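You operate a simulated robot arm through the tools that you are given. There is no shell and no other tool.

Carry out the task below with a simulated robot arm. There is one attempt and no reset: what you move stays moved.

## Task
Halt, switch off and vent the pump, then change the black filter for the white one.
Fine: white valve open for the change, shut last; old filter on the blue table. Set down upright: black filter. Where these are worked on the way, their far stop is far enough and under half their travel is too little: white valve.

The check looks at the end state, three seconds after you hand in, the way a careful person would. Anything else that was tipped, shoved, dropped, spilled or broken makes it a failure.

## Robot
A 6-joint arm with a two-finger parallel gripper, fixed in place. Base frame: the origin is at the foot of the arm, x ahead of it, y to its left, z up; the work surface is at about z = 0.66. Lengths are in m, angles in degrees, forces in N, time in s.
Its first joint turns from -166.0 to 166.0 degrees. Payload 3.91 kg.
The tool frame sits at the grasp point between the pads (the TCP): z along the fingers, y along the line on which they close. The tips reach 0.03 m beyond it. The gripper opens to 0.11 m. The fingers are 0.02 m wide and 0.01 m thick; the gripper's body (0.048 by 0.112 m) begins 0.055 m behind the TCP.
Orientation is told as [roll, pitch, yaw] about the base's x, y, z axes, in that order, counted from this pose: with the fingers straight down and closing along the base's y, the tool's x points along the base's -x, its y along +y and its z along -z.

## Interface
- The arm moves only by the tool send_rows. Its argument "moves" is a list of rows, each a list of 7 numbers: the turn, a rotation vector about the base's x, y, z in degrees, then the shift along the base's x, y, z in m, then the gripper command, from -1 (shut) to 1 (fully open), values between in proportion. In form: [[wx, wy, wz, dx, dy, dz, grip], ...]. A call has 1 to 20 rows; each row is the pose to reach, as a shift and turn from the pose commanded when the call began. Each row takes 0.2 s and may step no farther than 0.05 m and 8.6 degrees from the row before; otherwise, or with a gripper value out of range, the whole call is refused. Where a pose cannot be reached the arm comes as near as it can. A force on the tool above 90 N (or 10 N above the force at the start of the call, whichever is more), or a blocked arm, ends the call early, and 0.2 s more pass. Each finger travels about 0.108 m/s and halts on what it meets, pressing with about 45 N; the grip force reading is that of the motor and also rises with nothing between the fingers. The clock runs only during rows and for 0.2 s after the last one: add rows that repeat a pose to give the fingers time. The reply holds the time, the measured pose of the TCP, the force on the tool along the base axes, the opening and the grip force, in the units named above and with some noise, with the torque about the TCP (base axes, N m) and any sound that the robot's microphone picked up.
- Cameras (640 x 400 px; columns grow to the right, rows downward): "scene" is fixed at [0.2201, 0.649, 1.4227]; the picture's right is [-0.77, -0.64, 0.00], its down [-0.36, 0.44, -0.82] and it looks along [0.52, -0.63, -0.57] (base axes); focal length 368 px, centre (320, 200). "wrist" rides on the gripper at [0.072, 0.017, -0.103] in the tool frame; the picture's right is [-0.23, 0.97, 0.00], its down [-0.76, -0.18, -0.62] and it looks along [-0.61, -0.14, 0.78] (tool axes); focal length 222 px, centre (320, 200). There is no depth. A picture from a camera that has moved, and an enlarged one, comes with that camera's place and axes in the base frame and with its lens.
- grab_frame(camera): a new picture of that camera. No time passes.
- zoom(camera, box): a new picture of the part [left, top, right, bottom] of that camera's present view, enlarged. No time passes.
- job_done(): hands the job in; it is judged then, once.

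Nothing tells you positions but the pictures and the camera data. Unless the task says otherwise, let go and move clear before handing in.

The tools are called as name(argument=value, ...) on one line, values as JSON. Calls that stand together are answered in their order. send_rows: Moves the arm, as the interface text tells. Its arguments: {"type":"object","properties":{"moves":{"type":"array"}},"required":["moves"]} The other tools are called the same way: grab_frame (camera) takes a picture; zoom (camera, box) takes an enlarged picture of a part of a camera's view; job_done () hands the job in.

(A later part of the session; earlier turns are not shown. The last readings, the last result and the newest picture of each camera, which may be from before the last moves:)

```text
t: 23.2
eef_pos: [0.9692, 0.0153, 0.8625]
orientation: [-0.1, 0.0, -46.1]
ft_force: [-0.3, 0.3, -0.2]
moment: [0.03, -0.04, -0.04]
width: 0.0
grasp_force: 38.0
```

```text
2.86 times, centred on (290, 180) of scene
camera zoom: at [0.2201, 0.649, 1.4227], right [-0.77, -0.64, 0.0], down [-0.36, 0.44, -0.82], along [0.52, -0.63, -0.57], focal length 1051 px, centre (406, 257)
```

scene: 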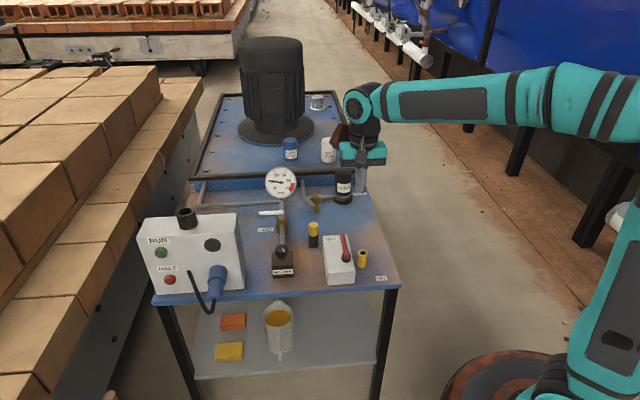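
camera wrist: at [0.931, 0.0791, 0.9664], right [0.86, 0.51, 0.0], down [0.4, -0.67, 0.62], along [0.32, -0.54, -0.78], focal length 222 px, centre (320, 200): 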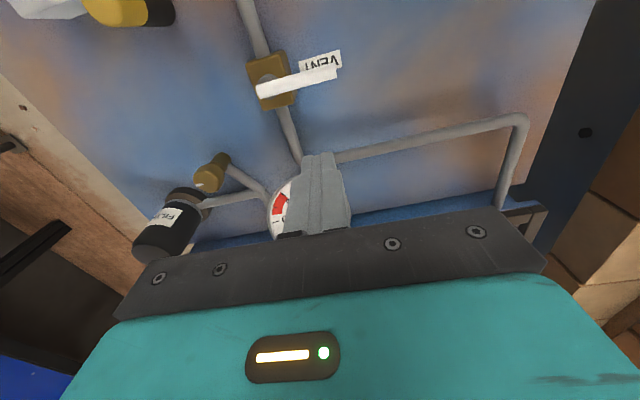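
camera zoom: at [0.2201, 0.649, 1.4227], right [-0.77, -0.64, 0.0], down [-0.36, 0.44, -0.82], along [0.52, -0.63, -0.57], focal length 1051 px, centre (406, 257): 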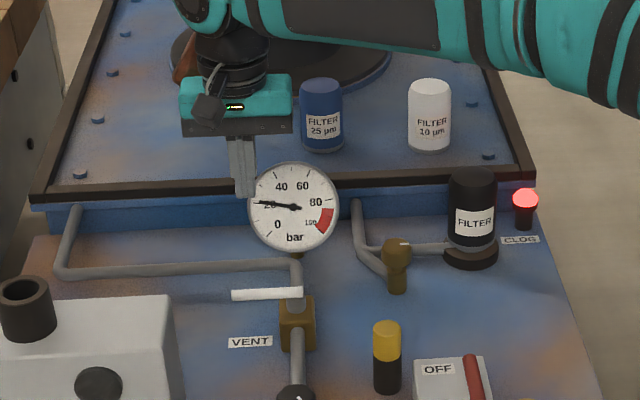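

The geometry agrees, with the rod between the brass block and the VENT label. I'll lower the fingertips behind the rod.

send_rows(moves=[[0, 0, 0, 0, 0, -0.04, -1], [0, 0, 0, 0, 0, -0.08, -1], [0, 0, 0, 0, 0, -0.11, -1], [0, 0, 0, 0, 0, -0.127, -1], [0, 0, 0, 0, 0, -0.127, -1]])

zoom(camera="scene", box=[230, 140, 350, 250])

zoom(camera="wrist", box=[180, 40, 460, 240])

```text
t: 24.4
eef_pos: [0.9662, 0.0124, 0.7363]
orientation: [0.0, 0.0, -46.0]
ft_force: [0.2, -0.8, 0.7]
moment: [-0.03, -0.01, -0.02]
width: 0.0001
grasp_force: 37.6
```

```text
3.64 times, centred on (290, 195) of scene
camera zoom: at [0.2201, 0.649, 1.4227], right [-0.77, -0.64, 0.0], down [-0.36, 0.44, -0.82], along [0.52, -0.63, -0.57], focal length 1338 px, centre (429, 218)
```

zoom: 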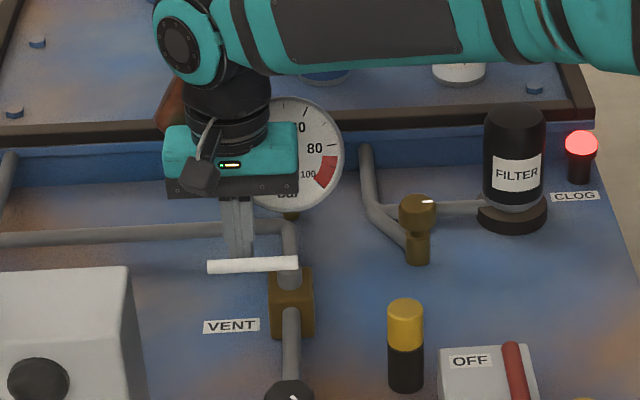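

```text
2.00 times, centred on (320, 140) of wrist
camera zoom: at [0.9284, 0.077, 0.8391], right [0.86, 0.51, 0.0], down [0.4, -0.67, 0.62], along [0.32, -0.54, -0.78], focal length 444 px, centre (320, 320)
```

zoom: 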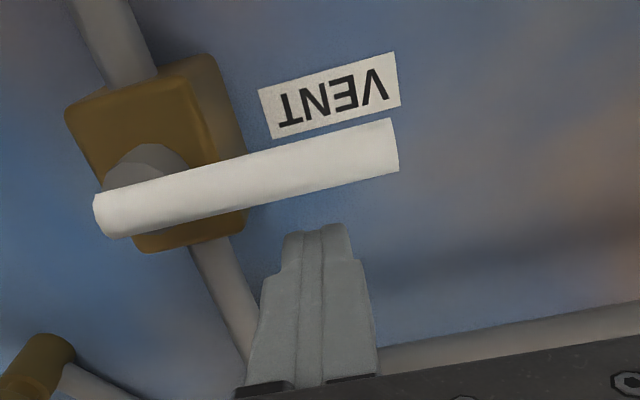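

The fingers sit behind the rod. I'll push it gently toward the front in small steps and watch the force to see whether that's the opening direction.

send_rows(moves=[[0, 0, 0, -0.005, 0.005, 0, -1], [0, 0, 0, -0.0097, 0.0101, 0, -1], [0, 0, 0, -0.0112, 0.0132, 0, -1], [0, 0, 0, -0.0127, 0.0162, 0, -1]])

zoom(camera="wrist", box=[180, 40, 460, 240])

```text
t: 25.4
eef_pos: [0.9546, 0.0295, 0.7372]
orientation: [0.1, -0.1, -45.9]
ft_force: [-0.5, 0.5, 0.2]
moment: [0.03, -0.02, 0.01]
width: 0.0
grasp_force: 37.8
```

```text
2.00 times, centred on (320, 140) of wrist
camera zoom: at [0.9168, 0.0945, 0.8408], right [0.86, 0.51, 0.0], down [0.4, -0.67, 0.62], along [0.32, -0.53, -0.78], focal length 444 px, centre (320, 320)
```

zoom: 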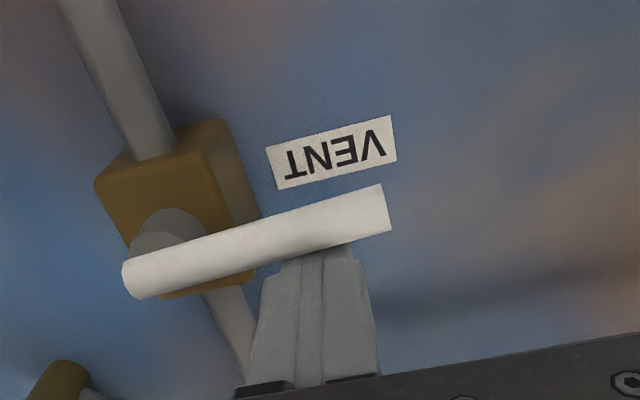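

There's little resistance and the rod seems to be turning. I'll continue a bit further along the arc.

send_rows(moves=[[0, 0, 0, -0.0042, 0.0061, 0, -1], [0, 0, 0, -0.0068, 0.0089, 0, -1], [0, 0, 0, -0.0094, 0.0117, 0, -1], [0, 0, 0, -0.0127, 0.0142, 0, -1], [0, 0, 0, -0.016, 0.0166, 0, -1]])

zoom(camera="wrist", box=[180, 40, 460, 240])

zoom(camera="scene", box=[230, 140, 350, 250])

```text
t: 26.6
eef_pos: [0.9388, 0.046, 0.7363]
orientation: [0.0, 0.0, -45.9]
ft_force: [1.0, 0.0, -0.8]
moment: [-0.01, -0.02, 0.05]
width: 0.0003
grasp_force: 37.3
```

```text
2.00 times, centred on (320, 140) of wrist
camera zoom: at [0.9005, 0.1108, 0.8406], right [0.86, 0.51, 0.0], down [0.4, -0.67, 0.62], along [0.32, -0.54, -0.78], focal length 444 px, centre (320, 320)
```

zoom: 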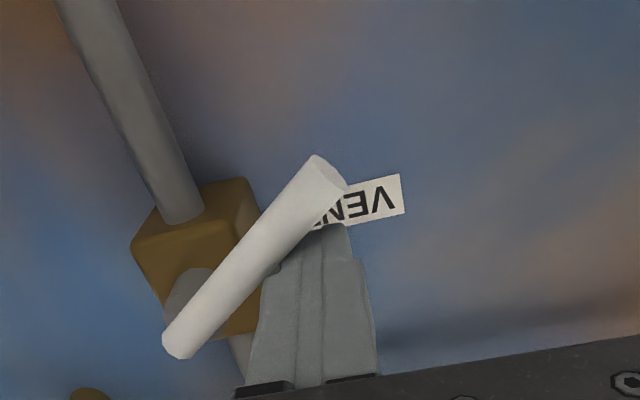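

```text
3.64 times, centred on (290, 195) of scene
camera zoom: at [0.2201, 0.649, 1.4227], right [-0.77, -0.64, 0.0], down [-0.36, 0.44, -0.82], along [0.52, -0.63, -0.57], focal length 1338 px, centre (429, 218)
```

zoom: 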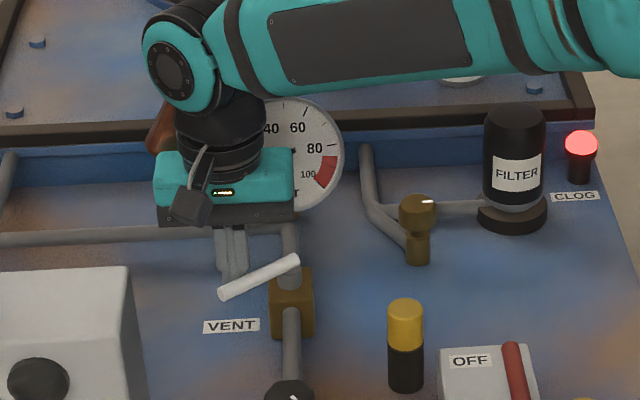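

The front direction is right and the rod turns. I'll continue to its far stop.

send_rows(moves=[[0, 0, 0, -0.0061, 0.0026, 0, -1], [0, 0, 0, -0.0122, 0.0049, 0, -1], [0, 0, 0, -0.019, 0.0056, 0, -1], [0, 0, 0, -0.0259, 0.0061, 0, -1], [0, 0, 0, -0.0306, 0.0053, 0, -1], [0, 0, 0, -0.0353, 0.0044, 0, -1], [0, 0, 0, -0.04, 0.0026, 0, -1], [0, 0, 0, -0.0445, 0.0007, 0, -1]])

zoom(camera="wrist", box=[180, 40, 460, 240])

zoom(camera="scene", box=[230, 140, 350, 250])

```text
t: 28.4
eef_pos: [0.8972, 0.0464, 0.7383]
orientation: [0.0, 0.0, -46.0]
ft_force: [0.6, 0.9, 0.0]
moment: [0.02, 0.01, 0.0]
width: 0.0
grasp_force: 38.3
```

```text
2.00 times, centred on (320, 140) of wrist
camera zoom: at [0.8587, 0.112, 0.8416], right [0.86, 0.51, 0.0], down [0.4, -0.67, 0.62], along [0.32, -0.54, -0.78], focal length 444 px, centre (320, 320)
```

zoom: 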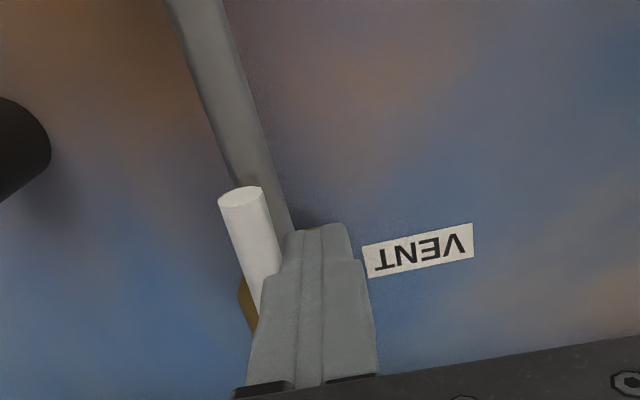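

```text
3.64 times, centred on (290, 195) of scene
camera zoom: at [0.2201, 0.649, 1.4227], right [-0.77, -0.64, 0.0], down [-0.36, 0.44, -0.82], along [0.52, -0.63, -0.57], focal length 1338 px, centre (429, 218)
```

zoom: 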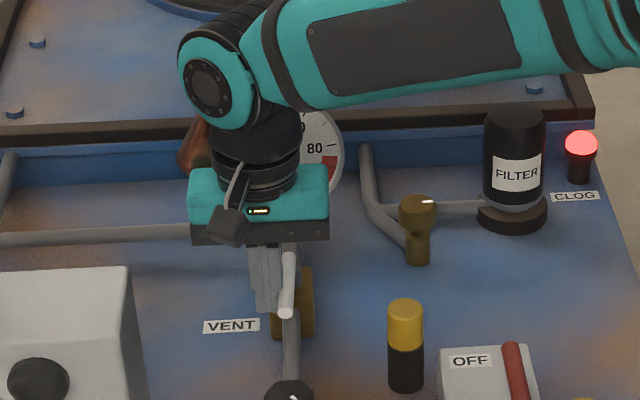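

The rod is nearly parallel with the pipe. I'll push the last few millimetres until I feel the stop.

send_rows(moves=[[0, 0, 0, -0.0015, -0.0014, 0, -1], [0, 0, 0, -0.0029, -0.0028, 0, -1], [0, 0, 0, -0.0043, -0.0042, 0, -1]])

zoom(camera="wrist", box=[180, 40, 460, 240])

```text
t: 29.2
eef_pos: [0.8942, 0.0457, 0.7372]
orientation: [0.1, -0.1, -45.9]
ft_force: [43.2, 22.2, -1.4]
moment: [0.3, -0.49, 0.54]
width: 0.0
grasp_force: 37.0
```

```text
2.00 times, centred on (320, 140) of wrist
camera zoom: at [0.8553, 0.1101, 0.8416], right [0.86, 0.51, 0.0], down [0.4, -0.67, 0.62], along [0.32, -0.53, -0.78], focal length 444 px, centre (320, 320)
```

zoom: 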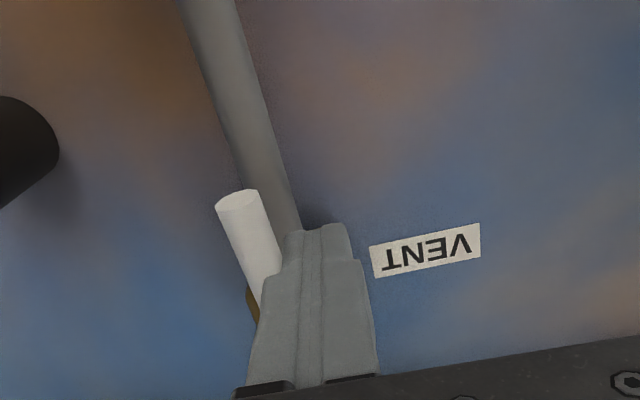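

That's 48 N against the stop, so the vent is fully open. I'll back away and lift, then read the gauge.

send_rows(moves=[[0, 0, 0, 0.011, 0.0105, 0, -1], [0, 0, 0, 0.018, 0.017, 0.03, -1], [0, 0, 0, 0.018, 0.017, 0.075, -1], [0, 0, 0, 0.0, -0.01, 0.12, -1], [0, 0, 0, -0.04, -0.03, 0.14, -1], [0, 0, 0, -0.08, -0.05, 0.15, -1], [0, 0, 0, -0.11, -0.08, 0.16, -1], [0, 0, 0, -0.14, -0.11, 0.17, -1], [0, 0, 0, -0.16, -0.15, 0.18, 0]])

grab_frame(camera="wrist")

zoom(camera="scene", box=[190, 80, 400, 290])

```text
refused: row 4 steps farther than a row can; nothing moved
```

```text
taken
camera wrist: at [0.8553, 0.1101, 0.8416], right [0.86, 0.51, 0.0], down [0.4, -0.67, 0.62], along [0.32, -0.53, -0.78], focal length 222 px, centre (320, 200)
```

wrist: 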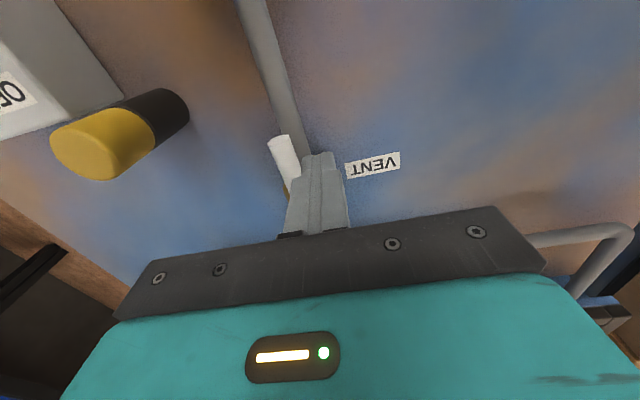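

```text
1.90 times, centred on (295, 185) of scene
camera zoom: at [0.2201, 0.649, 1.4227], right [-0.77, -0.64, 0.0], down [-0.36, 0.44, -0.82], along [0.52, -0.63, -0.57], focal length 701 px, centre (368, 229)
```

zoom: 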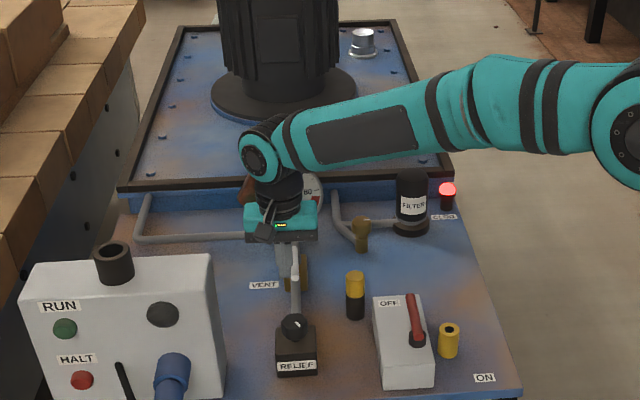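

One step was again a little too large and nothing moved, so I'll resend the retreat with smaller steps.

send_rows(moves=[[0, 0, 0, 0.011, 0.0105, 0, -1], [0, 0, 0, 0.018, 0.017, 0.03, -1], [0, 0, 0, 0.018, 0.017, 0.075, -1], [0, 0, 0, 0.01, 0.0, 0.11, -1], [0, 0, 0, -0.02, -0.02, 0.13, -1], [0, 0, 0, -0.055, -0.04, 0.15, -1], [0, 0, 0, -0.085, -0.07, 0.16, -1], [0, 0, 0, -0.115, -0.1, 0.17, -1], [0, 0, 0, -0.14, -0.13, 0.18, 0]])

grab_frame(camera="wrist")

zoom(camera="scene", box=[190, 80, 400, 290])

```text
t: 31.2
eef_pos: [0.7488, -0.0868, 0.9168]
orientation: [0.0, 0.0, -46.0]
ft_force: [1.1, 0.4, -0.7]
moment: [-0.07, 0.02, -0.03]
width: 0.0551
grasp_force: 0.0
```

```text
taken
camera wrist: at [0.7106, -0.0218, 1.0211], right [0.86, 0.51, 0.0], down [0.4, -0.67, 0.62], along [0.32, -0.53, -0.78], focal length 222 px, centre (320, 200)
```

wrist: 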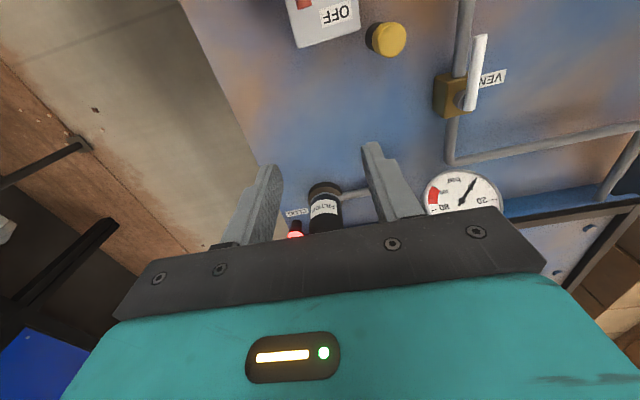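

```text
1.90 times, centred on (295, 185) of scene
camera zoom: at [0.2201, 0.649, 1.4227], right [-0.77, -0.64, 0.0], down [-0.36, 0.44, -0.82], along [0.52, -0.63, -0.57], focal length 701 px, centre (368, 229)
```

zoom: 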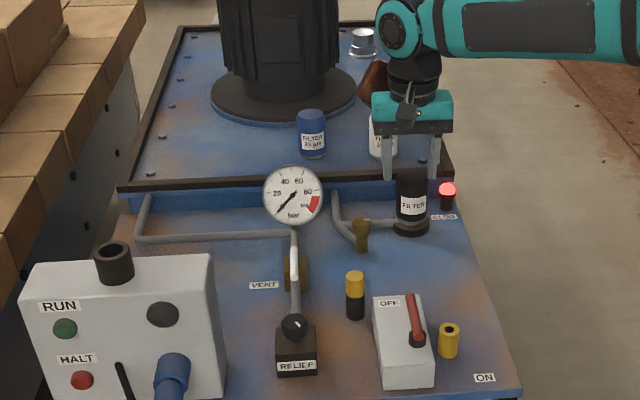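

The gauge has dropped to 0, so the pump is vented. Now the black filter: I'll refine its position from both cameras.

zoom(camera="wrist", box=[250, 150, 410, 250])

zoom(camera="scene", box=[300, 150, 390, 220])

```text
4.00 times, centred on (330, 200) of wrist
camera zoom: at [0.7106, -0.0218, 1.0211], right [0.86, 0.51, 0.0], down [0.4, -0.67, 0.62], along [0.32, -0.53, -0.78], focal length 888 px, centre (280, 200)
```

zoom: 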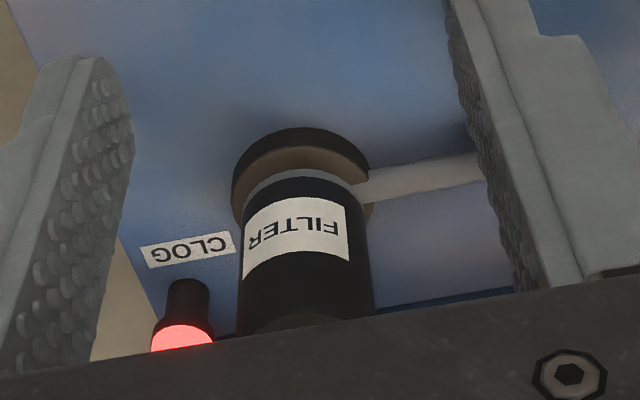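

```text
5.71 times, centred on (345, 185) of scene
camera zoom: at [0.2201, 0.649, 1.4227], right [-0.77, -0.64, 0.0], down [-0.36, 0.44, -0.82], along [0.52, -0.63, -0.57], focal length 2102 px, centre (177, 286)
```

zoom: 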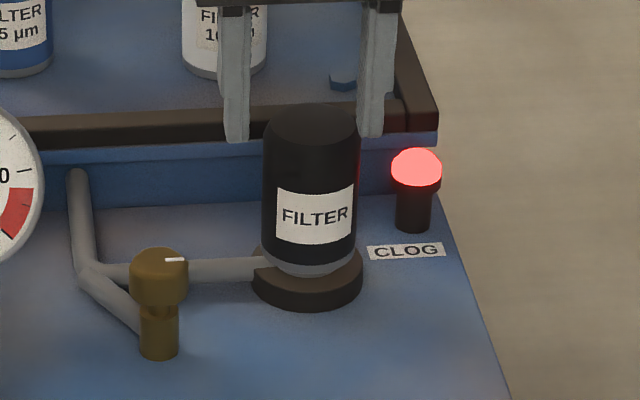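

I place the black filter's axis at about (0.850, -0.244), top z ≈ 0.785, diameter ≈ 0.056. I'll go above it with the gripper open.

send_rows(moves=[[0, 0, 0, 0.02, -0.032, 0, 1], [0, 0, 0, 0.04, -0.064, 0, 1], [0, 0, 0, 0.06, -0.096, 0, 1], [0, 0, 0, 0.08, -0.127, 0, 1], [0, 0, 0, 0.0996, -0.1577, -0.01, 1], [0, 0, 0, 0.0996, -0.1577, -0.045, 1], [0, 0, 0, 0.0996, -0.1577, -0.045, 1]])

grab_frame(camera="wrist")

zoom(camera="scene", box=[280, 120, 400, 220])

```text
t: 32.8
eef_pos: [0.8525, -0.2465, 0.8731]
orientation: [0.0, 0.0, -46.0]
ft_force: [0.6, 0.7, -0.5]
moment: [-0.02, -0.01, -0.03]
width: 0.11
grasp_force: 0.1
```

```text
taken
camera wrist: at [0.8142, -0.1831, 0.9767], right [0.86, 0.51, 0.0], down [0.4, -0.67, 0.62], along [0.32, -0.54, -0.78], focal length 222 px, centre (320, 200)
```

wrist: 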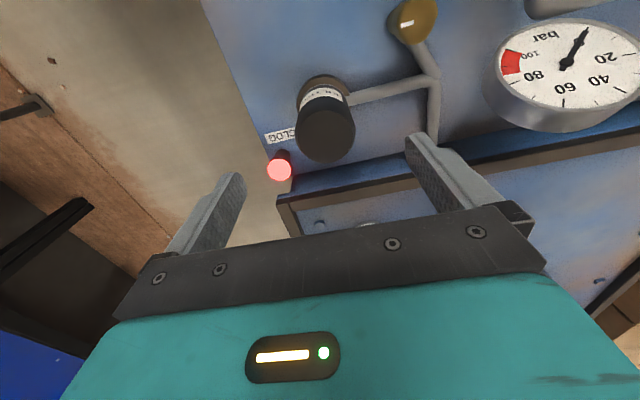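

```text
4.00 times, centred on (340, 170) of scene
camera zoom: at [0.2201, 0.649, 1.4227], right [-0.77, -0.64, 0.0], down [-0.36, 0.44, -0.82], along [0.52, -0.63, -0.57], focal length 1471 px, centre (240, 320)
```

zoom: 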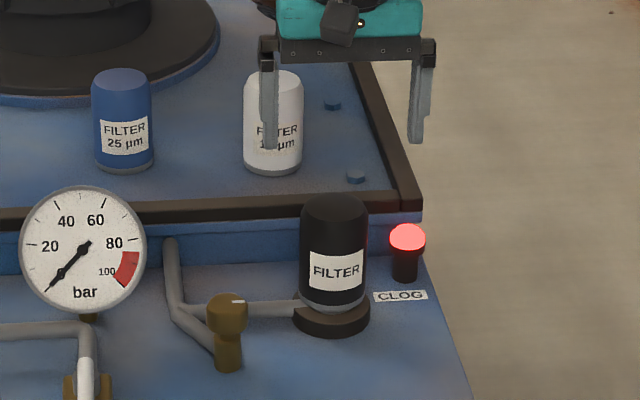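

The filter is centred between the open fingers. I'll descend to grip height and close gently.

send_rows(moves=[[0, 0, 0, 0.002, 0, -0.04, 1], [0, 0, 0, 0.003, 0, -0.08, 1], [0, 0, 0, 0.003, 0, -0.11, 1], [0, 0, 0, 0.003, 0, -0.128, 1], [0, 0, 0, 0.003, 0, -0.128, 1]])

grab_frame(camera="wrist")

zoom(camera="scene", box=[280, 120, 400, 220])

```text
t: 34.0
eef_pos: [0.8542, -0.244, 0.7456]
orientation: [-0.1, 0.0, -46.0]
ft_force: [0.6, -1.0, -0.4]
moment: [-0.03, 0.01, -0.02]
width: 0.1101
grasp_force: 0.1
```

```text
taken
camera wrist: at [0.8161, -0.1789, 0.848], right [0.86, 0.51, 0.0], down [0.4, -0.67, 0.62], along [0.32, -0.54, -0.78], focal length 222 px, centre (320, 200)
```

wrist: 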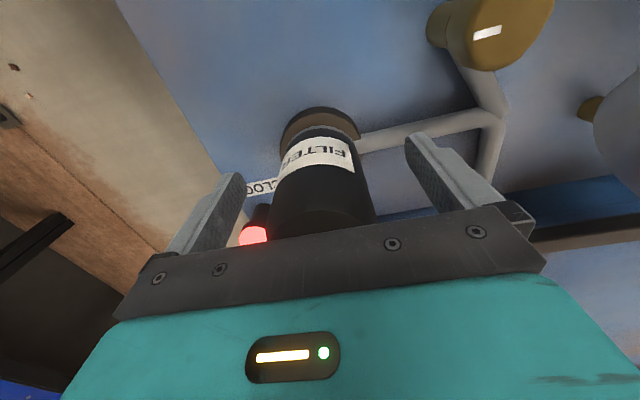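

```text
4.00 times, centred on (340, 170) of scene
camera zoom: at [0.2201, 0.649, 1.4227], right [-0.77, -0.64, 0.0], down [-0.36, 0.44, -0.82], along [0.52, -0.63, -0.57], focal length 1471 px, centre (240, 320)
```

zoom: 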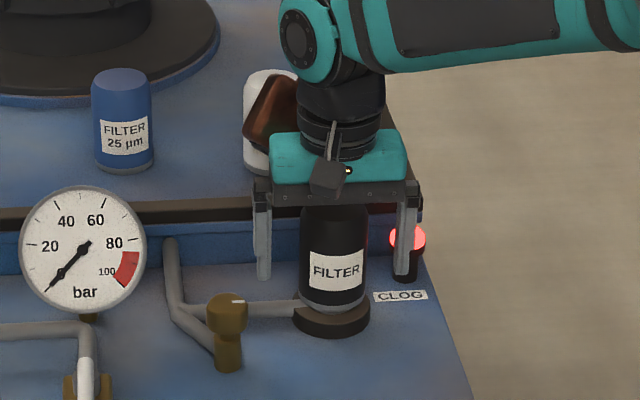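

The filter is nicely between the fingers. I'll close now.

send_rows(moves=[[0, 0, 0, 0, 0, 0, 0.2], [0, 0, 0, 0, 0, 0, -1], [0, 0, 0, 0, 0, 0, -1], [0, 0, 0, 0, 0, 0, -1]])

zoom(camera="scene", box=[280, 120, 400, 220])

```text
t: 35.0
eef_pos: [0.8538, -0.2435, 0.7448]
orientation: [0.0, 0.1, -46.0]
ft_force: [-23.4, -9.1, 0.7]
moment: [-0.23, 0.44, -0.32]
width: 0.0578
grasp_force: 44.6
```

```text
4.00 times, centred on (340, 170) of scene
camera zoom: at [0.2201, 0.649, 1.4227], right [-0.77, -0.64, 0.0], down [-0.36, 0.44, -0.82], along [0.52, -0.63, -0.57], focal length 1471 px, centre (240, 320)
```

zoom: 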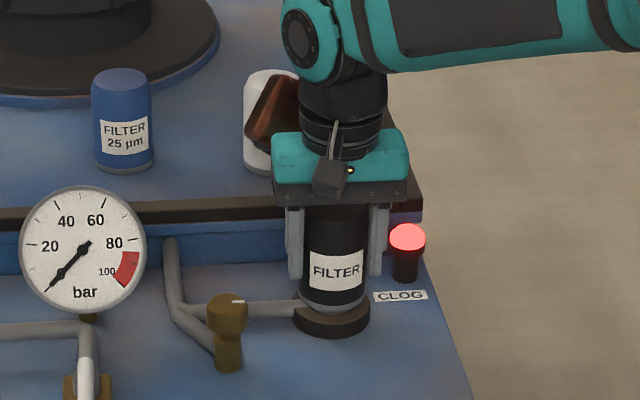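

The grip is on (width 0.058), with a small side load of about 25 N toward −e1. I'll shift 1.5 mm to relax it, then test lift by a few millimetres.

send_rows(moves=[[0, 0, 0, -0.0011, -0.001, 0, -1], [0, 0, 0, -0.0011, -0.001, 0, -1]])

send_rows(moves=[[0, 0, 0, 0, 0, 0.002, -1], [0, 0, 0, 0, 0, 0.004, -1]])

zoom(camera="scene", box=[310, 150, 380, 210])

```text
t: 35.6
eef_pos: [0.853, -0.2446, 0.7454]
orientation: [-0.1, 0.1, -46.0]
ft_force: [-17.4, -5.8, -0.8]
moment: [0.35, 0.71, -0.27]
width: 0.0581
grasp_force: 45.0
```

```text
t: 36.2
eef_pos: [0.852, -0.2443, 0.7462]
orientation: [-0.1, 0.2, -45.9]
ft_force: [-14.1, 0.6, -29.0]
moment: [0.29, -0.5, -0.15]
width: 0.0578
grasp_force: 45.0
```

```text
6.67 times, centred on (345, 180) of scene
camera zoom: at [0.2201, 0.649, 1.4227], right [-0.77, -0.64, 0.0], down [-0.36, 0.44, -0.82], along [0.52, -0.63, -0.57], focal length 2452 px, centre (153, 333)
```

zoom: 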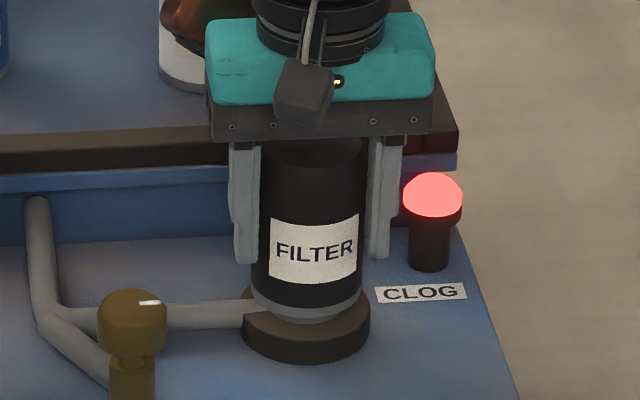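

The filter resists a straight lift (29 N for about 1 mm), so it's probably locked by a twist. I'll relax the lift and look closely at the seat.

send_rows(moves=[[0, 0, 0, 0, 0, -0.004, -1], [0, 0, 0, 0, 0, -0.004, -1]])

zoom(camera="wrist", box=[230, 80, 420, 220])

zoom(camera="scene", box=[325, 175, 375, 215])

```text
t: 36.8
eef_pos: [0.853, -0.244, 0.7454]
orientation: [0.0, 0.0, -46.0]
ft_force: [-18.6, 7.5, -3.5]
moment: [0.85, 1.05, -0.07]
width: 0.0578
grasp_force: 45.2
```

```text
2.86 times, centred on (325, 150) of wrist
camera zoom: at [0.8146, -0.1802, 0.8488], right [0.86, 0.51, 0.0], down [0.4, -0.67, 0.62], along [0.32, -0.53, -0.78], focal length 635 px, centre (306, 343)
```

zoom: 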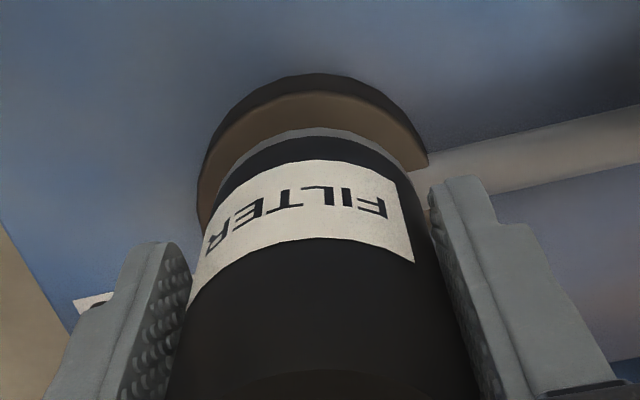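

```text
10.00 times, centred on (350, 195) of scene
camera zoom: at [0.2201, 0.649, 1.4227], right [-0.77, -0.64, 0.0], down [-0.36, 0.44, -0.82], along [0.52, -0.63, -0.57], focal length 3678 px, centre (20, 250)
```

zoom: 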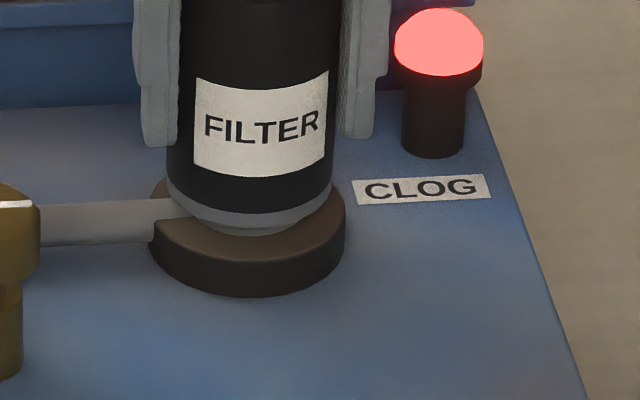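

The seat is a plain disc with a tapered nipple. I'll try a small counter-clockwise twist (unscrewing) and watch both the torque and whether the label turns.

send_rows(moves=[[0, 0, 4, 0, 0, 0, -1], [0, 0, 8, 0, 0, 0, -1], [0, 0, 12, 0, 0, 0, -1], [0, 0, 16, 0, 0, 0, -1]])

zoom(camera="scene", box=[325, 165, 375, 205])

```text
t: 37.8
eef_pos: [0.8508, -0.2479, 0.746]
orientation: [0.0, 0.1, -30.1]
ft_force: [-56.9, -10.7, -8.4]
moment: [-0.23, -0.83, -0.54]
width: 0.0578
grasp_force: 45.1
```

```text
10.00 times, centred on (350, 185) of scene
camera zoom: at [0.2201, 0.649, 1.4227], right [-0.77, -0.64, 0.0], down [-0.36, 0.44, -0.82], along [0.52, -0.63, -0.57], focal length 3678 px, centre (20, 350)
```

zoom: 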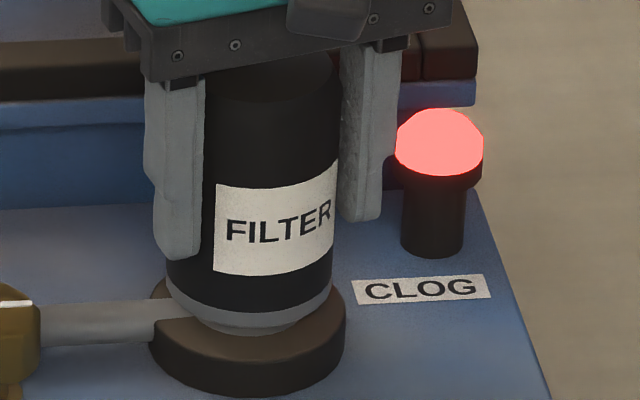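

The filter turned with the gripper (the label moved about 16°) at low torque. The growing side load suggests its true axis is about 6 mm further out, near (0.857, -0.249). I'll correct for that offset and check the load again.

send_rows(moves=[[0, 0, 0, -0.0005, -0.0008, 0, -1], [0, 0, 0, -0.001, -0.0012, 0, -1]])

```text
t: 38.4
eef_pos: [0.851, -0.2483, 0.7462]
orientation: [-0.1, -0.1, -30.0]
ft_force: [-51.4, -25.9, -9.3]
moment: [0.72, 0.9, -0.68]
width: 0.0579
grasp_force: 45.0
```

The side load isn't relaxing as expected. I'll look at the scene to make sure nothing else is touching.

zoom(camera="scene", box=[270, 90, 410, 220])

grab_frame(camera="wrist")

```text
3.08 times, centred on (340, 155) of scene
camera zoom: at [0.2201, 0.649, 1.4227], right [-0.77, -0.64, 0.0], down [-0.36, 0.44, -0.82], along [0.52, -0.63, -0.57], focal length 1132 px, centre (258, 338)
```

zoom: 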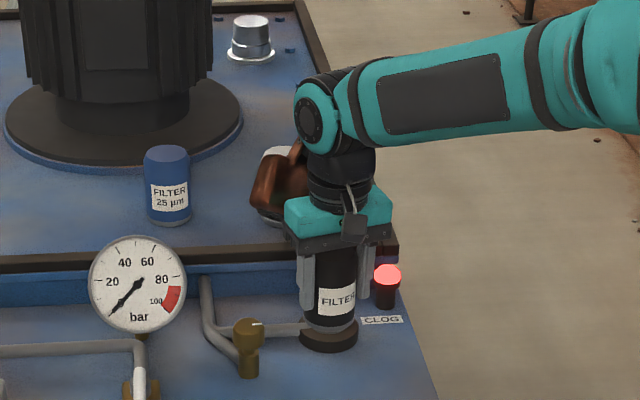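

```text
taken
camera wrist: at [0.7965, -0.1963, 0.8493], right [0.68, 0.73, 0.0], down [0.57, -0.54, 0.62], along [0.45, -0.43, -0.78], focal length 222 px, centre (320, 200)
```

wrist: 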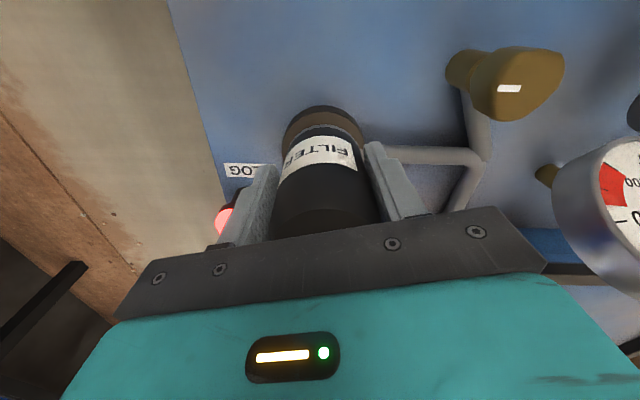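

Nothing else is touching. I'll nudge the tool 2 mm toward −x, where the load points, to find the true axis.

send_rows(moves=[[0, 0, 0, -0.001, 0, 0, -1], [0, 0, 0, -0.002, 0, 0, -1], [0, 0, 0, -0.002, 0, 0, -1]])

```text
t: 39.2
eef_pos: [0.8505, -0.2476, 0.7461]
orientation: [0.0, -0.2, -30.0]
ft_force: [-20.9, -41.0, -9.6]
moment: [-0.38, -0.29, -0.58]
width: 0.0579
grasp_force: 45.7
```

That halved the x load at about 15 N/mm. Now 2.5 mm toward −y.

send_rows(moves=[[0, 0, 0, -0.0005, -0.0012, 0, -1], [0, 0, 0, -0.001, -0.0025, 0, -1], [0, 0, 0, -0.001, -0.0025, 0, -1]])

```text
t: 40.0
eef_pos: [0.8495, -0.2459, 0.7456]
orientation: [0.1, 0.0, -29.9]
ft_force: [3.6, -13.4, -2.2]
moment: [-0.12, -0.27, -0.14]
width: 0.0574
grasp_force: 45.4
```

The side load has almost vanished. The grip sits off the filter's axis along the finger width, so I'll open slightly, shift outward about 8 mm, and regrip more centrally before twisting further.

send_rows(moves=[[0, 0, 0, 0, 0, 0, 0.45], [0, 0, 0, 0, 0, 0, 0.45], [0, 0, 0, 0.0035, -0.002, 0, 0.45], [0, 0, 0, 0.007, -0.004, 0, 0.45], [0, 0, 0, 0.007, -0.004, 0, 0.45]])

zoom(camera="wrist", box=[220, 90, 440, 250])

zoom(camera="scene", box=[310, 150, 390, 210])

```text
t: 41.2
eef_pos: [0.8553, -0.2537, 0.7449]
orientation: [0.0, 0.0, -30.0]
ft_force: [-0.2, 0.2, -0.1]
moment: [0.01, 0.01, -0.01]
width: 0.0799
grasp_force: 0.1
```

```text
2.50 times, centred on (330, 170) of wrist
camera zoom: at [0.8005, -0.2015, 0.8493], right [0.68, 0.73, 0.0], down [0.57, -0.53, 0.62], along [0.45, -0.43, -0.78], focal length 555 px, centre (295, 275)
```

zoom: 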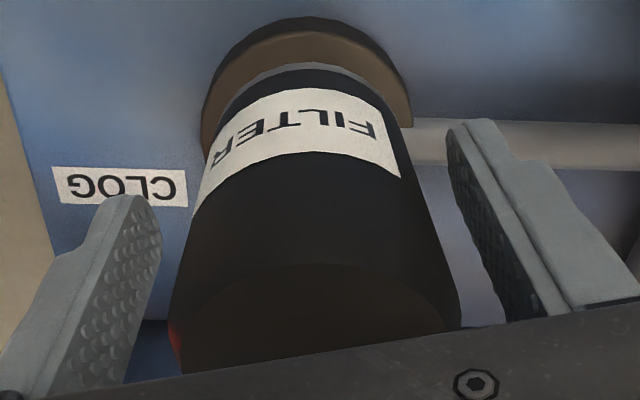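

```text
6.67 times, centred on (350, 180) of scene
camera zoom: at [0.2201, 0.649, 1.4227], right [-0.77, -0.64, 0.0], down [-0.36, 0.44, -0.82], along [0.52, -0.63, -0.57], focal length 2452 px, centre (120, 333)
```

zoom: 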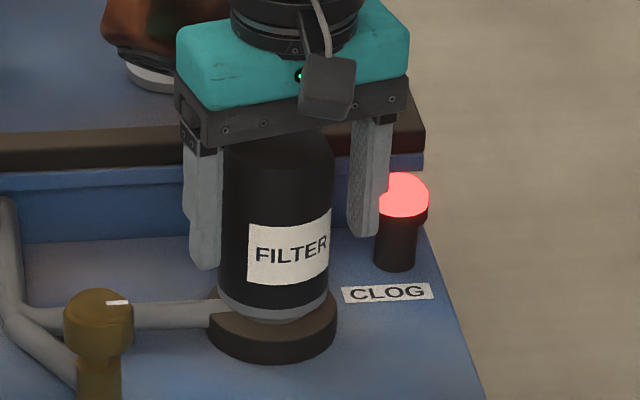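

The gaps on both sides look nearly even. I'll shift 1.5 mm toward the lamp side and regrip.

send_rows(moves=[[0, 0, 0, -0.0008, -0.0013, 0, 0.45], [0, 0, 0, -0.0008, -0.0013, 0, 0.1], [0, 0, 0, -0.0008, -0.0013, 0, -1], [0, 0, 0, -0.0008, -0.0013, 0, -1], [0, 0, 0, -0.0008, -0.0013, 0, -1]])

```text
t: 42.4
eef_pos: [0.8568, -0.2509, 0.7447]
orientation: [-0.1, -0.1, -30.0]
ft_force: [32.0, 49.9, 2.6]
moment: [1.05, -0.44, 0.48]
width: 0.0594
grasp_force: 44.2
```

The regrip pushed the tool about 4 mm in +y' (59 N). I'll move the commanded pose with it to relieve the load.

send_rows(moves=[[0, 0, 0, 0.001, 0.0017, 0, -1], [0, 0, 0, 0.002, 0.0034, 0, -1], [0, 0, 0, 0.002, 0.0034, 0, -1]])

```text
t: 43.2
eef_pos: [0.8558, -0.251, 0.7468]
orientation: [0.0, 0.0, -30.1]
ft_force: [13.1, 30.2, 1.6]
moment: [0.7, -0.47, 0.24]
width: 0.0595
grasp_force: 45.2
```

send_rows(moves=[[0, 0, 0, 0.001, 0.0017, 0, -1], [0, 0, 0, 0.0018, 0.0034, 0, -1], [0, 0, 0, 0.0018, 0.0034, 0, -1]])

```text
t: 44.0
eef_pos: [0.8555, -0.2506, 0.7462]
orientation: [-0.1, 0.0, -30.2]
ft_force: [-40.2, -29.1, 6.1]
moment: [0.62, -0.21, -0.48]
width: 0.0592
grasp_force: 44.9
```

The load crossed zero in between, which puts the filter axis at about (0.857, -0.249), matching the visual estimate. I'll settle there.

send_rows(moves=[[0, 0, 0, -0.0005, -0.001, 0, -1], [0, 0, 0, -0.001, -0.002, 0, -1], [0, 0, 0, -0.001, -0.002, 0, -1]])

```text
t: 44.8
eef_pos: [0.857, -0.2521, 0.746]
orientation: [0.0, 0.0, -29.9]
ft_force: [-33.5, -51.1, 2.5]
moment: [-0.97, 0.75, -0.45]
width: 0.0594
grasp_force: 45.2
```

The load readings look inconsistent. I'll hold still and read again.

send_rows(moves=[[0, 0, 0, 0, 0, 0, -1], [0, 0, 0, 0, 0, 0, -1], [0, 0, 0, 0, 0, 0, -1]])

send_rows(moves=[[0, 0, 0, 0, 0, 0, -1], [0, 0, 0, 0, 0, 0, -1]])

```text
t: 45.6
eef_pos: [0.8569, -0.2507, 0.746]
orientation: [0.0, 0.0, -29.9]
ft_force: [-30.8, -54.1, 0.9]
moment: [-1.1, 0.18, -0.41]
width: 0.0596
grasp_force: 44.8
```

```text
t: 46.2
eef_pos: [0.8562, -0.2501, 0.7464]
orientation: [0.1, 0.0, -30.0]
ft_force: [-27.7, -55.2, 2.4]
moment: [-0.93, 0.22, -0.42]
width: 0.0593
grasp_force: 44.9
```

send_rows(moves=[[0, 0, 0, -0.0007, -0.0012, 0, -1], [0, 0, 0, -0.0013, -0.0022, 0, -1], [0, 0, 0, -0.0013, -0.0022, 0, -1]])

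```text
t: 47.0
eef_pos: [0.8571, -0.2511, 0.7456]
orientation: [0.1, 0.0, -29.8]
ft_force: [-5.5, -39.9, 6.0]
moment: [-0.44, 0.7, -0.26]
width: 0.0596
grasp_force: 45.2
```

The residual side load is just grip hysteresis, and the tool is now centred on the filter axis. I'll continue the counter-clockwise twist in place.

send_rows(moves=[[0, 0, 6, 0, 0, 0, -1], [0, 0, 12, 0, 0, 0, -1], [0, 0, 18, 0, 0, 0, -1], [0, 0, 24, 0, 0, 0, -1], [0, 0, 30, 0, 0, 0, -1], [0, 0, 30, 0, 0, 0, -1]])

zoom(camera="scene", box=[310, 150, 390, 210])

```text
t: 48.4
eef_pos: [0.8551, -0.2534, 0.7444]
orientation: [0.1, 0.0, 0.0]
ft_force: [-13.0, -57.4, 4.0]
moment: [-0.95, 0.55, -0.48]
width: 0.0595
grasp_force: 45.4
```

```text
6.67 times, centred on (350, 180) of scene
camera zoom: at [0.2201, 0.649, 1.4227], right [-0.77, -0.64, 0.0], down [-0.36, 0.44, -0.82], along [0.52, -0.63, -0.57], focal length 2452 px, centre (120, 333)
```

zoom: 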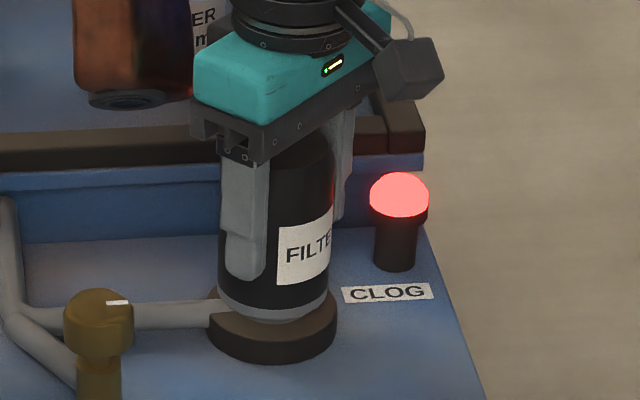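

It turned another 30° with the gripper. I'll test lift a few millimetres now.

send_rows(moves=[[0, 0, 0, 0, 0, 0.002, -1], [0, 0, 0, 0, 0, 0.004, -1], [0, 0, 0, 0, 0, 0.004, -1]])

zoom(camera="scene", box=[310, 150, 390, 210])

```text
t: 49.2
eef_pos: [0.8565, -0.2536, 0.7472]
orientation: [0.1, 0.1, -0.1]
ft_force: [-1.6, -72.1, -15.3]
moment: [-0.53, -0.55, -0.39]
width: 0.0593
grasp_force: 44.9
```

```text
6.67 times, centred on (350, 180) of scene
camera zoom: at [0.2201, 0.649, 1.4227], right [-0.77, -0.64, 0.0], down [-0.36, 0.44, -0.82], along [0.52, -0.63, -0.57], focal length 2452 px, centre (120, 333)
```

zoom: 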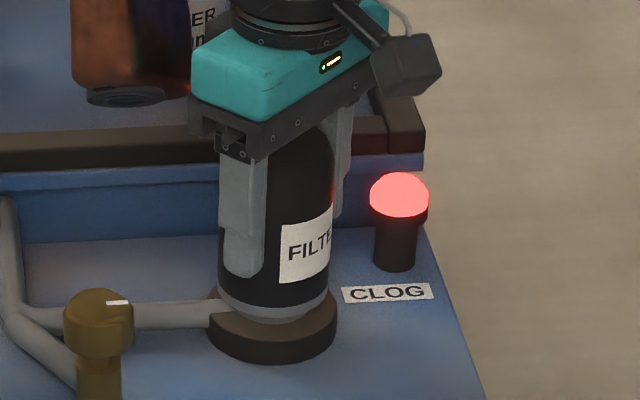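

send_rows(moves=[[0, 0, 0, 0, -0.0015, -0.003, -1], [0, 0, 0, 0, -0.003, -0.003, -1], [0, 0, 0, 0, -0.003, -0.003, -1]])

```text
t: 50.0
eef_pos: [0.8576, -0.2543, 0.746]
orientation: [0.1, -0.1, 0.1]
ft_force: [4.0, -42.5, 1.9]
moment: [-0.86, 0.2, -0.25]
width: 0.0593
grasp_force: 45.2
```

send_rows(moves=[[0, 0, 0, 0.0005, -0.0015, 0, -1], [0, 0, 6, 0.0005, -0.0015, 0, -1], [0, 0, 12, 0.0005, -0.0015, 0, -1], [0, 0, 18, 0.0005, -0.0015, 0, -1], [0, 0, 24, 0.0005, -0.0015, 0, -1], [0, 0, 30, 0.0005, -0.0015, 0, -1], [0, 0, 36, 0.0005, -0.0015, 0, -1], [0, 0, 42, 0.0005, -0.0015, 0, -1], [0, 0, 42, 0.0005, -0.0015, 0, -1]])

zoom(camera="scene", box=[310, 150, 390, 210])

```text
t: 52.0
eef_pos: [0.8583, -0.2587, 0.7454]
orientation: [-0.1, -0.1, 41.9]
ft_force: [59.8, -53.9, 3.6]
moment: [0.81, 0.84, -0.47]
width: 0.0594
grasp_force: 44.5
```

```text
6.67 times, centred on (350, 180) of scene
camera zoom: at [0.2201, 0.649, 1.4227], right [-0.77, -0.64, 0.0], down [-0.36, 0.44, -0.82], along [0.52, -0.63, -0.57], focal length 2452 px, centre (120, 333)
```

zoom: 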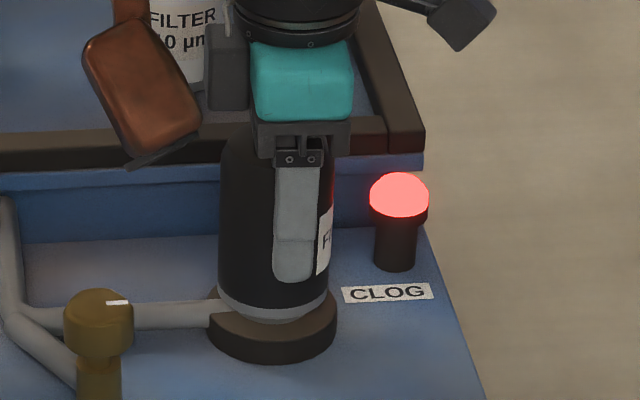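

The filter has now turned about 88° in total. I'll relax the side load and try lifting again.

send_rows(moves=[[0, 0, 0, 0.0013, -0.0015, 0, -1], [0, 0, 0, 0.0027, -0.003, 0, -1], [0, 0, 0, 0.0027, -0.003, 0, -1]])

send_rows(moves=[[0, 0, 0, 0, 0, 0.002, -1], [0, 0, 0, 0, 0, 0.004, -1], [0, 0, 0, 0, 0, 0.005, -1], [0, 0, 0, 0, 0, 0.005, -1]])

zoom(camera="scene", box=[310, 150, 390, 210])

grab_frame(camera="scene")

```text
t: 52.8
eef_pos: [0.858, -0.259, 0.7467]
orientation: [0.3, 0.1, 42.1]
ft_force: [8.9, -27.0, 4.7]
moment: [-0.56, -1.3, -0.16]
width: 0.0594
grasp_force: 45.0
```

```text
t: 53.8
eef_pos: [0.8601, -0.257, 0.7497]
orientation: [0.2, 0.1, 42.1]
ft_force: [-24.4, -3.6, -25.5]
moment: [-0.91, -0.54, 0.04]
width: 0.0596
grasp_force: 45.1
```

```text
6.67 times, centred on (350, 180) of scene
camera zoom: at [0.2201, 0.649, 1.4227], right [-0.77, -0.64, 0.0], down [-0.36, 0.44, -0.82], along [0.52, -0.63, -0.57], focal length 2452 px, centre (120, 333)
```

zoom: 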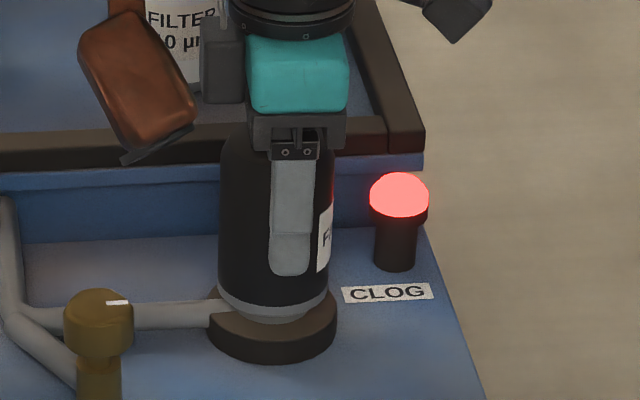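

```text
taken
```

scene: 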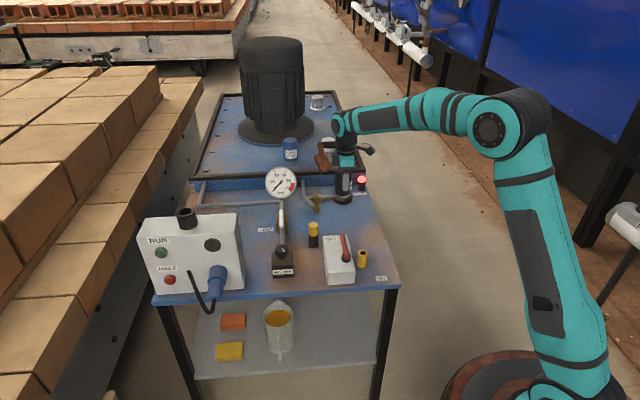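

The filter still resists at 25 N. I'll look closely at the ring and seat to see whether it has risen at all.

zoom(camera="scene", box=[330, 185, 365, 210])

grab_frame(camera="wrist")

```text
16.00 times, centred on (348, 198) of scene
camera zoom: at [0.2201, 0.649, 1.4227], right [-0.77, -0.64, 0.0], down [-0.36, 0.44, -0.82], along [0.52, -0.63, -0.57], focal length 5885 px, centre (-120, 240)
```

zoom: 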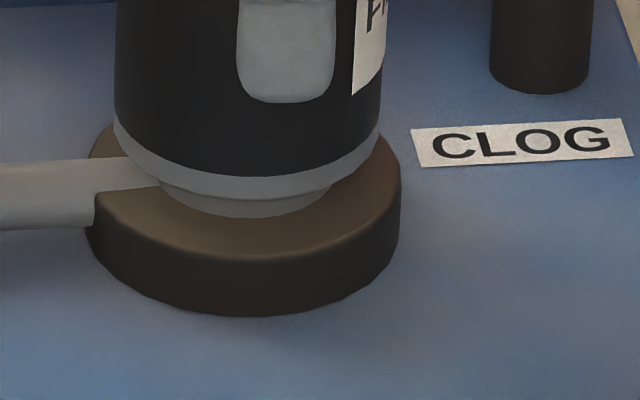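

```text
taken
camera wrist: at [0.795, -0.293, 0.8533], right [-0.48, 0.88, 0.0], down [0.69, 0.38, 0.62], along [0.54, 0.3, -0.78], focal length 222 px, centre (320, 200)
```

wrist: 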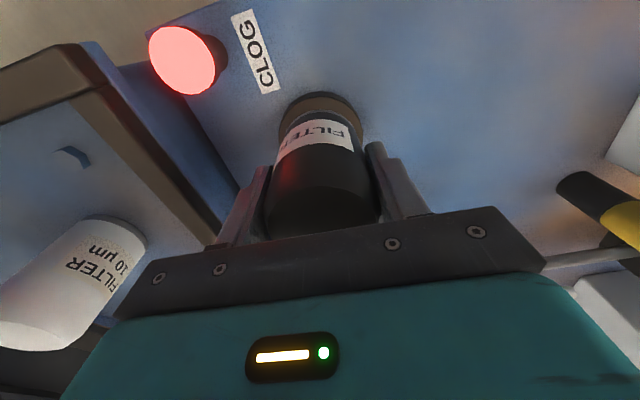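

The ring hasn't risen, so more rotation is needed. I'll release, centre on the refined axis (0.8645, -0.254), turn the open gripper back, and take a second twisting stroke.

send_rows(moves=[[0, 0, 0, 0, 0, -0.005, -1], [0, 0, 0, 0, 0, -0.005, 0.5], [0, 0, 0, 0, 0, -0.005, 1], [0, 0, 0, 0.003, 0.0025, -0.005, 1], [0, 0, 0, 0.0055, 0.005, -0.005, 1], [0, 0, 0, 0.0055, 0.005, -0.005, 1]])

grab_frame(camera="wrist")

zoom(camera="scene", box=[310, 150, 390, 210])

```text
t: 55.2
eef_pos: [0.8668, -0.2536, 0.7464]
orientation: [0.1, -0.1, 42.1]
ft_force: [0.2, 0.6, 0.1]
moment: [-0.05, 0.01, -0.03]
width: 0.11
grasp_force: 0.0
```

```text
taken
camera wrist: at [0.8001, -0.2892, 0.8503], right [-0.48, 0.88, 0.0], down [0.69, 0.38, 0.62], along [0.55, 0.3, -0.78], focal length 222 px, centre (320, 200)
```

wrist: 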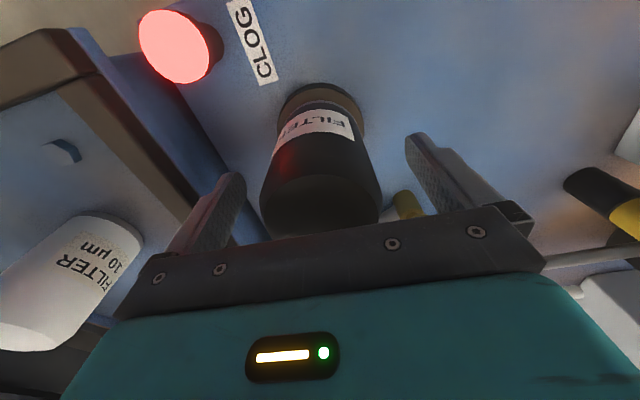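

```text
6.67 times, centred on (350, 180) of scene
camera zoom: at [0.2201, 0.649, 1.4227], right [-0.77, -0.64, 0.0], down [-0.36, 0.44, -0.82], along [0.52, -0.63, -0.57], focal length 2452 px, centre (120, 333)
```

zoom: 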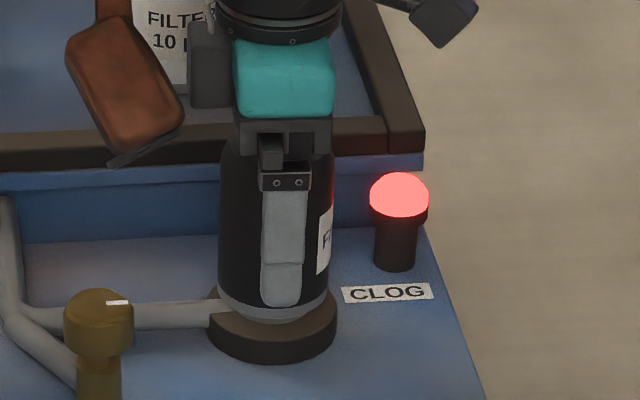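

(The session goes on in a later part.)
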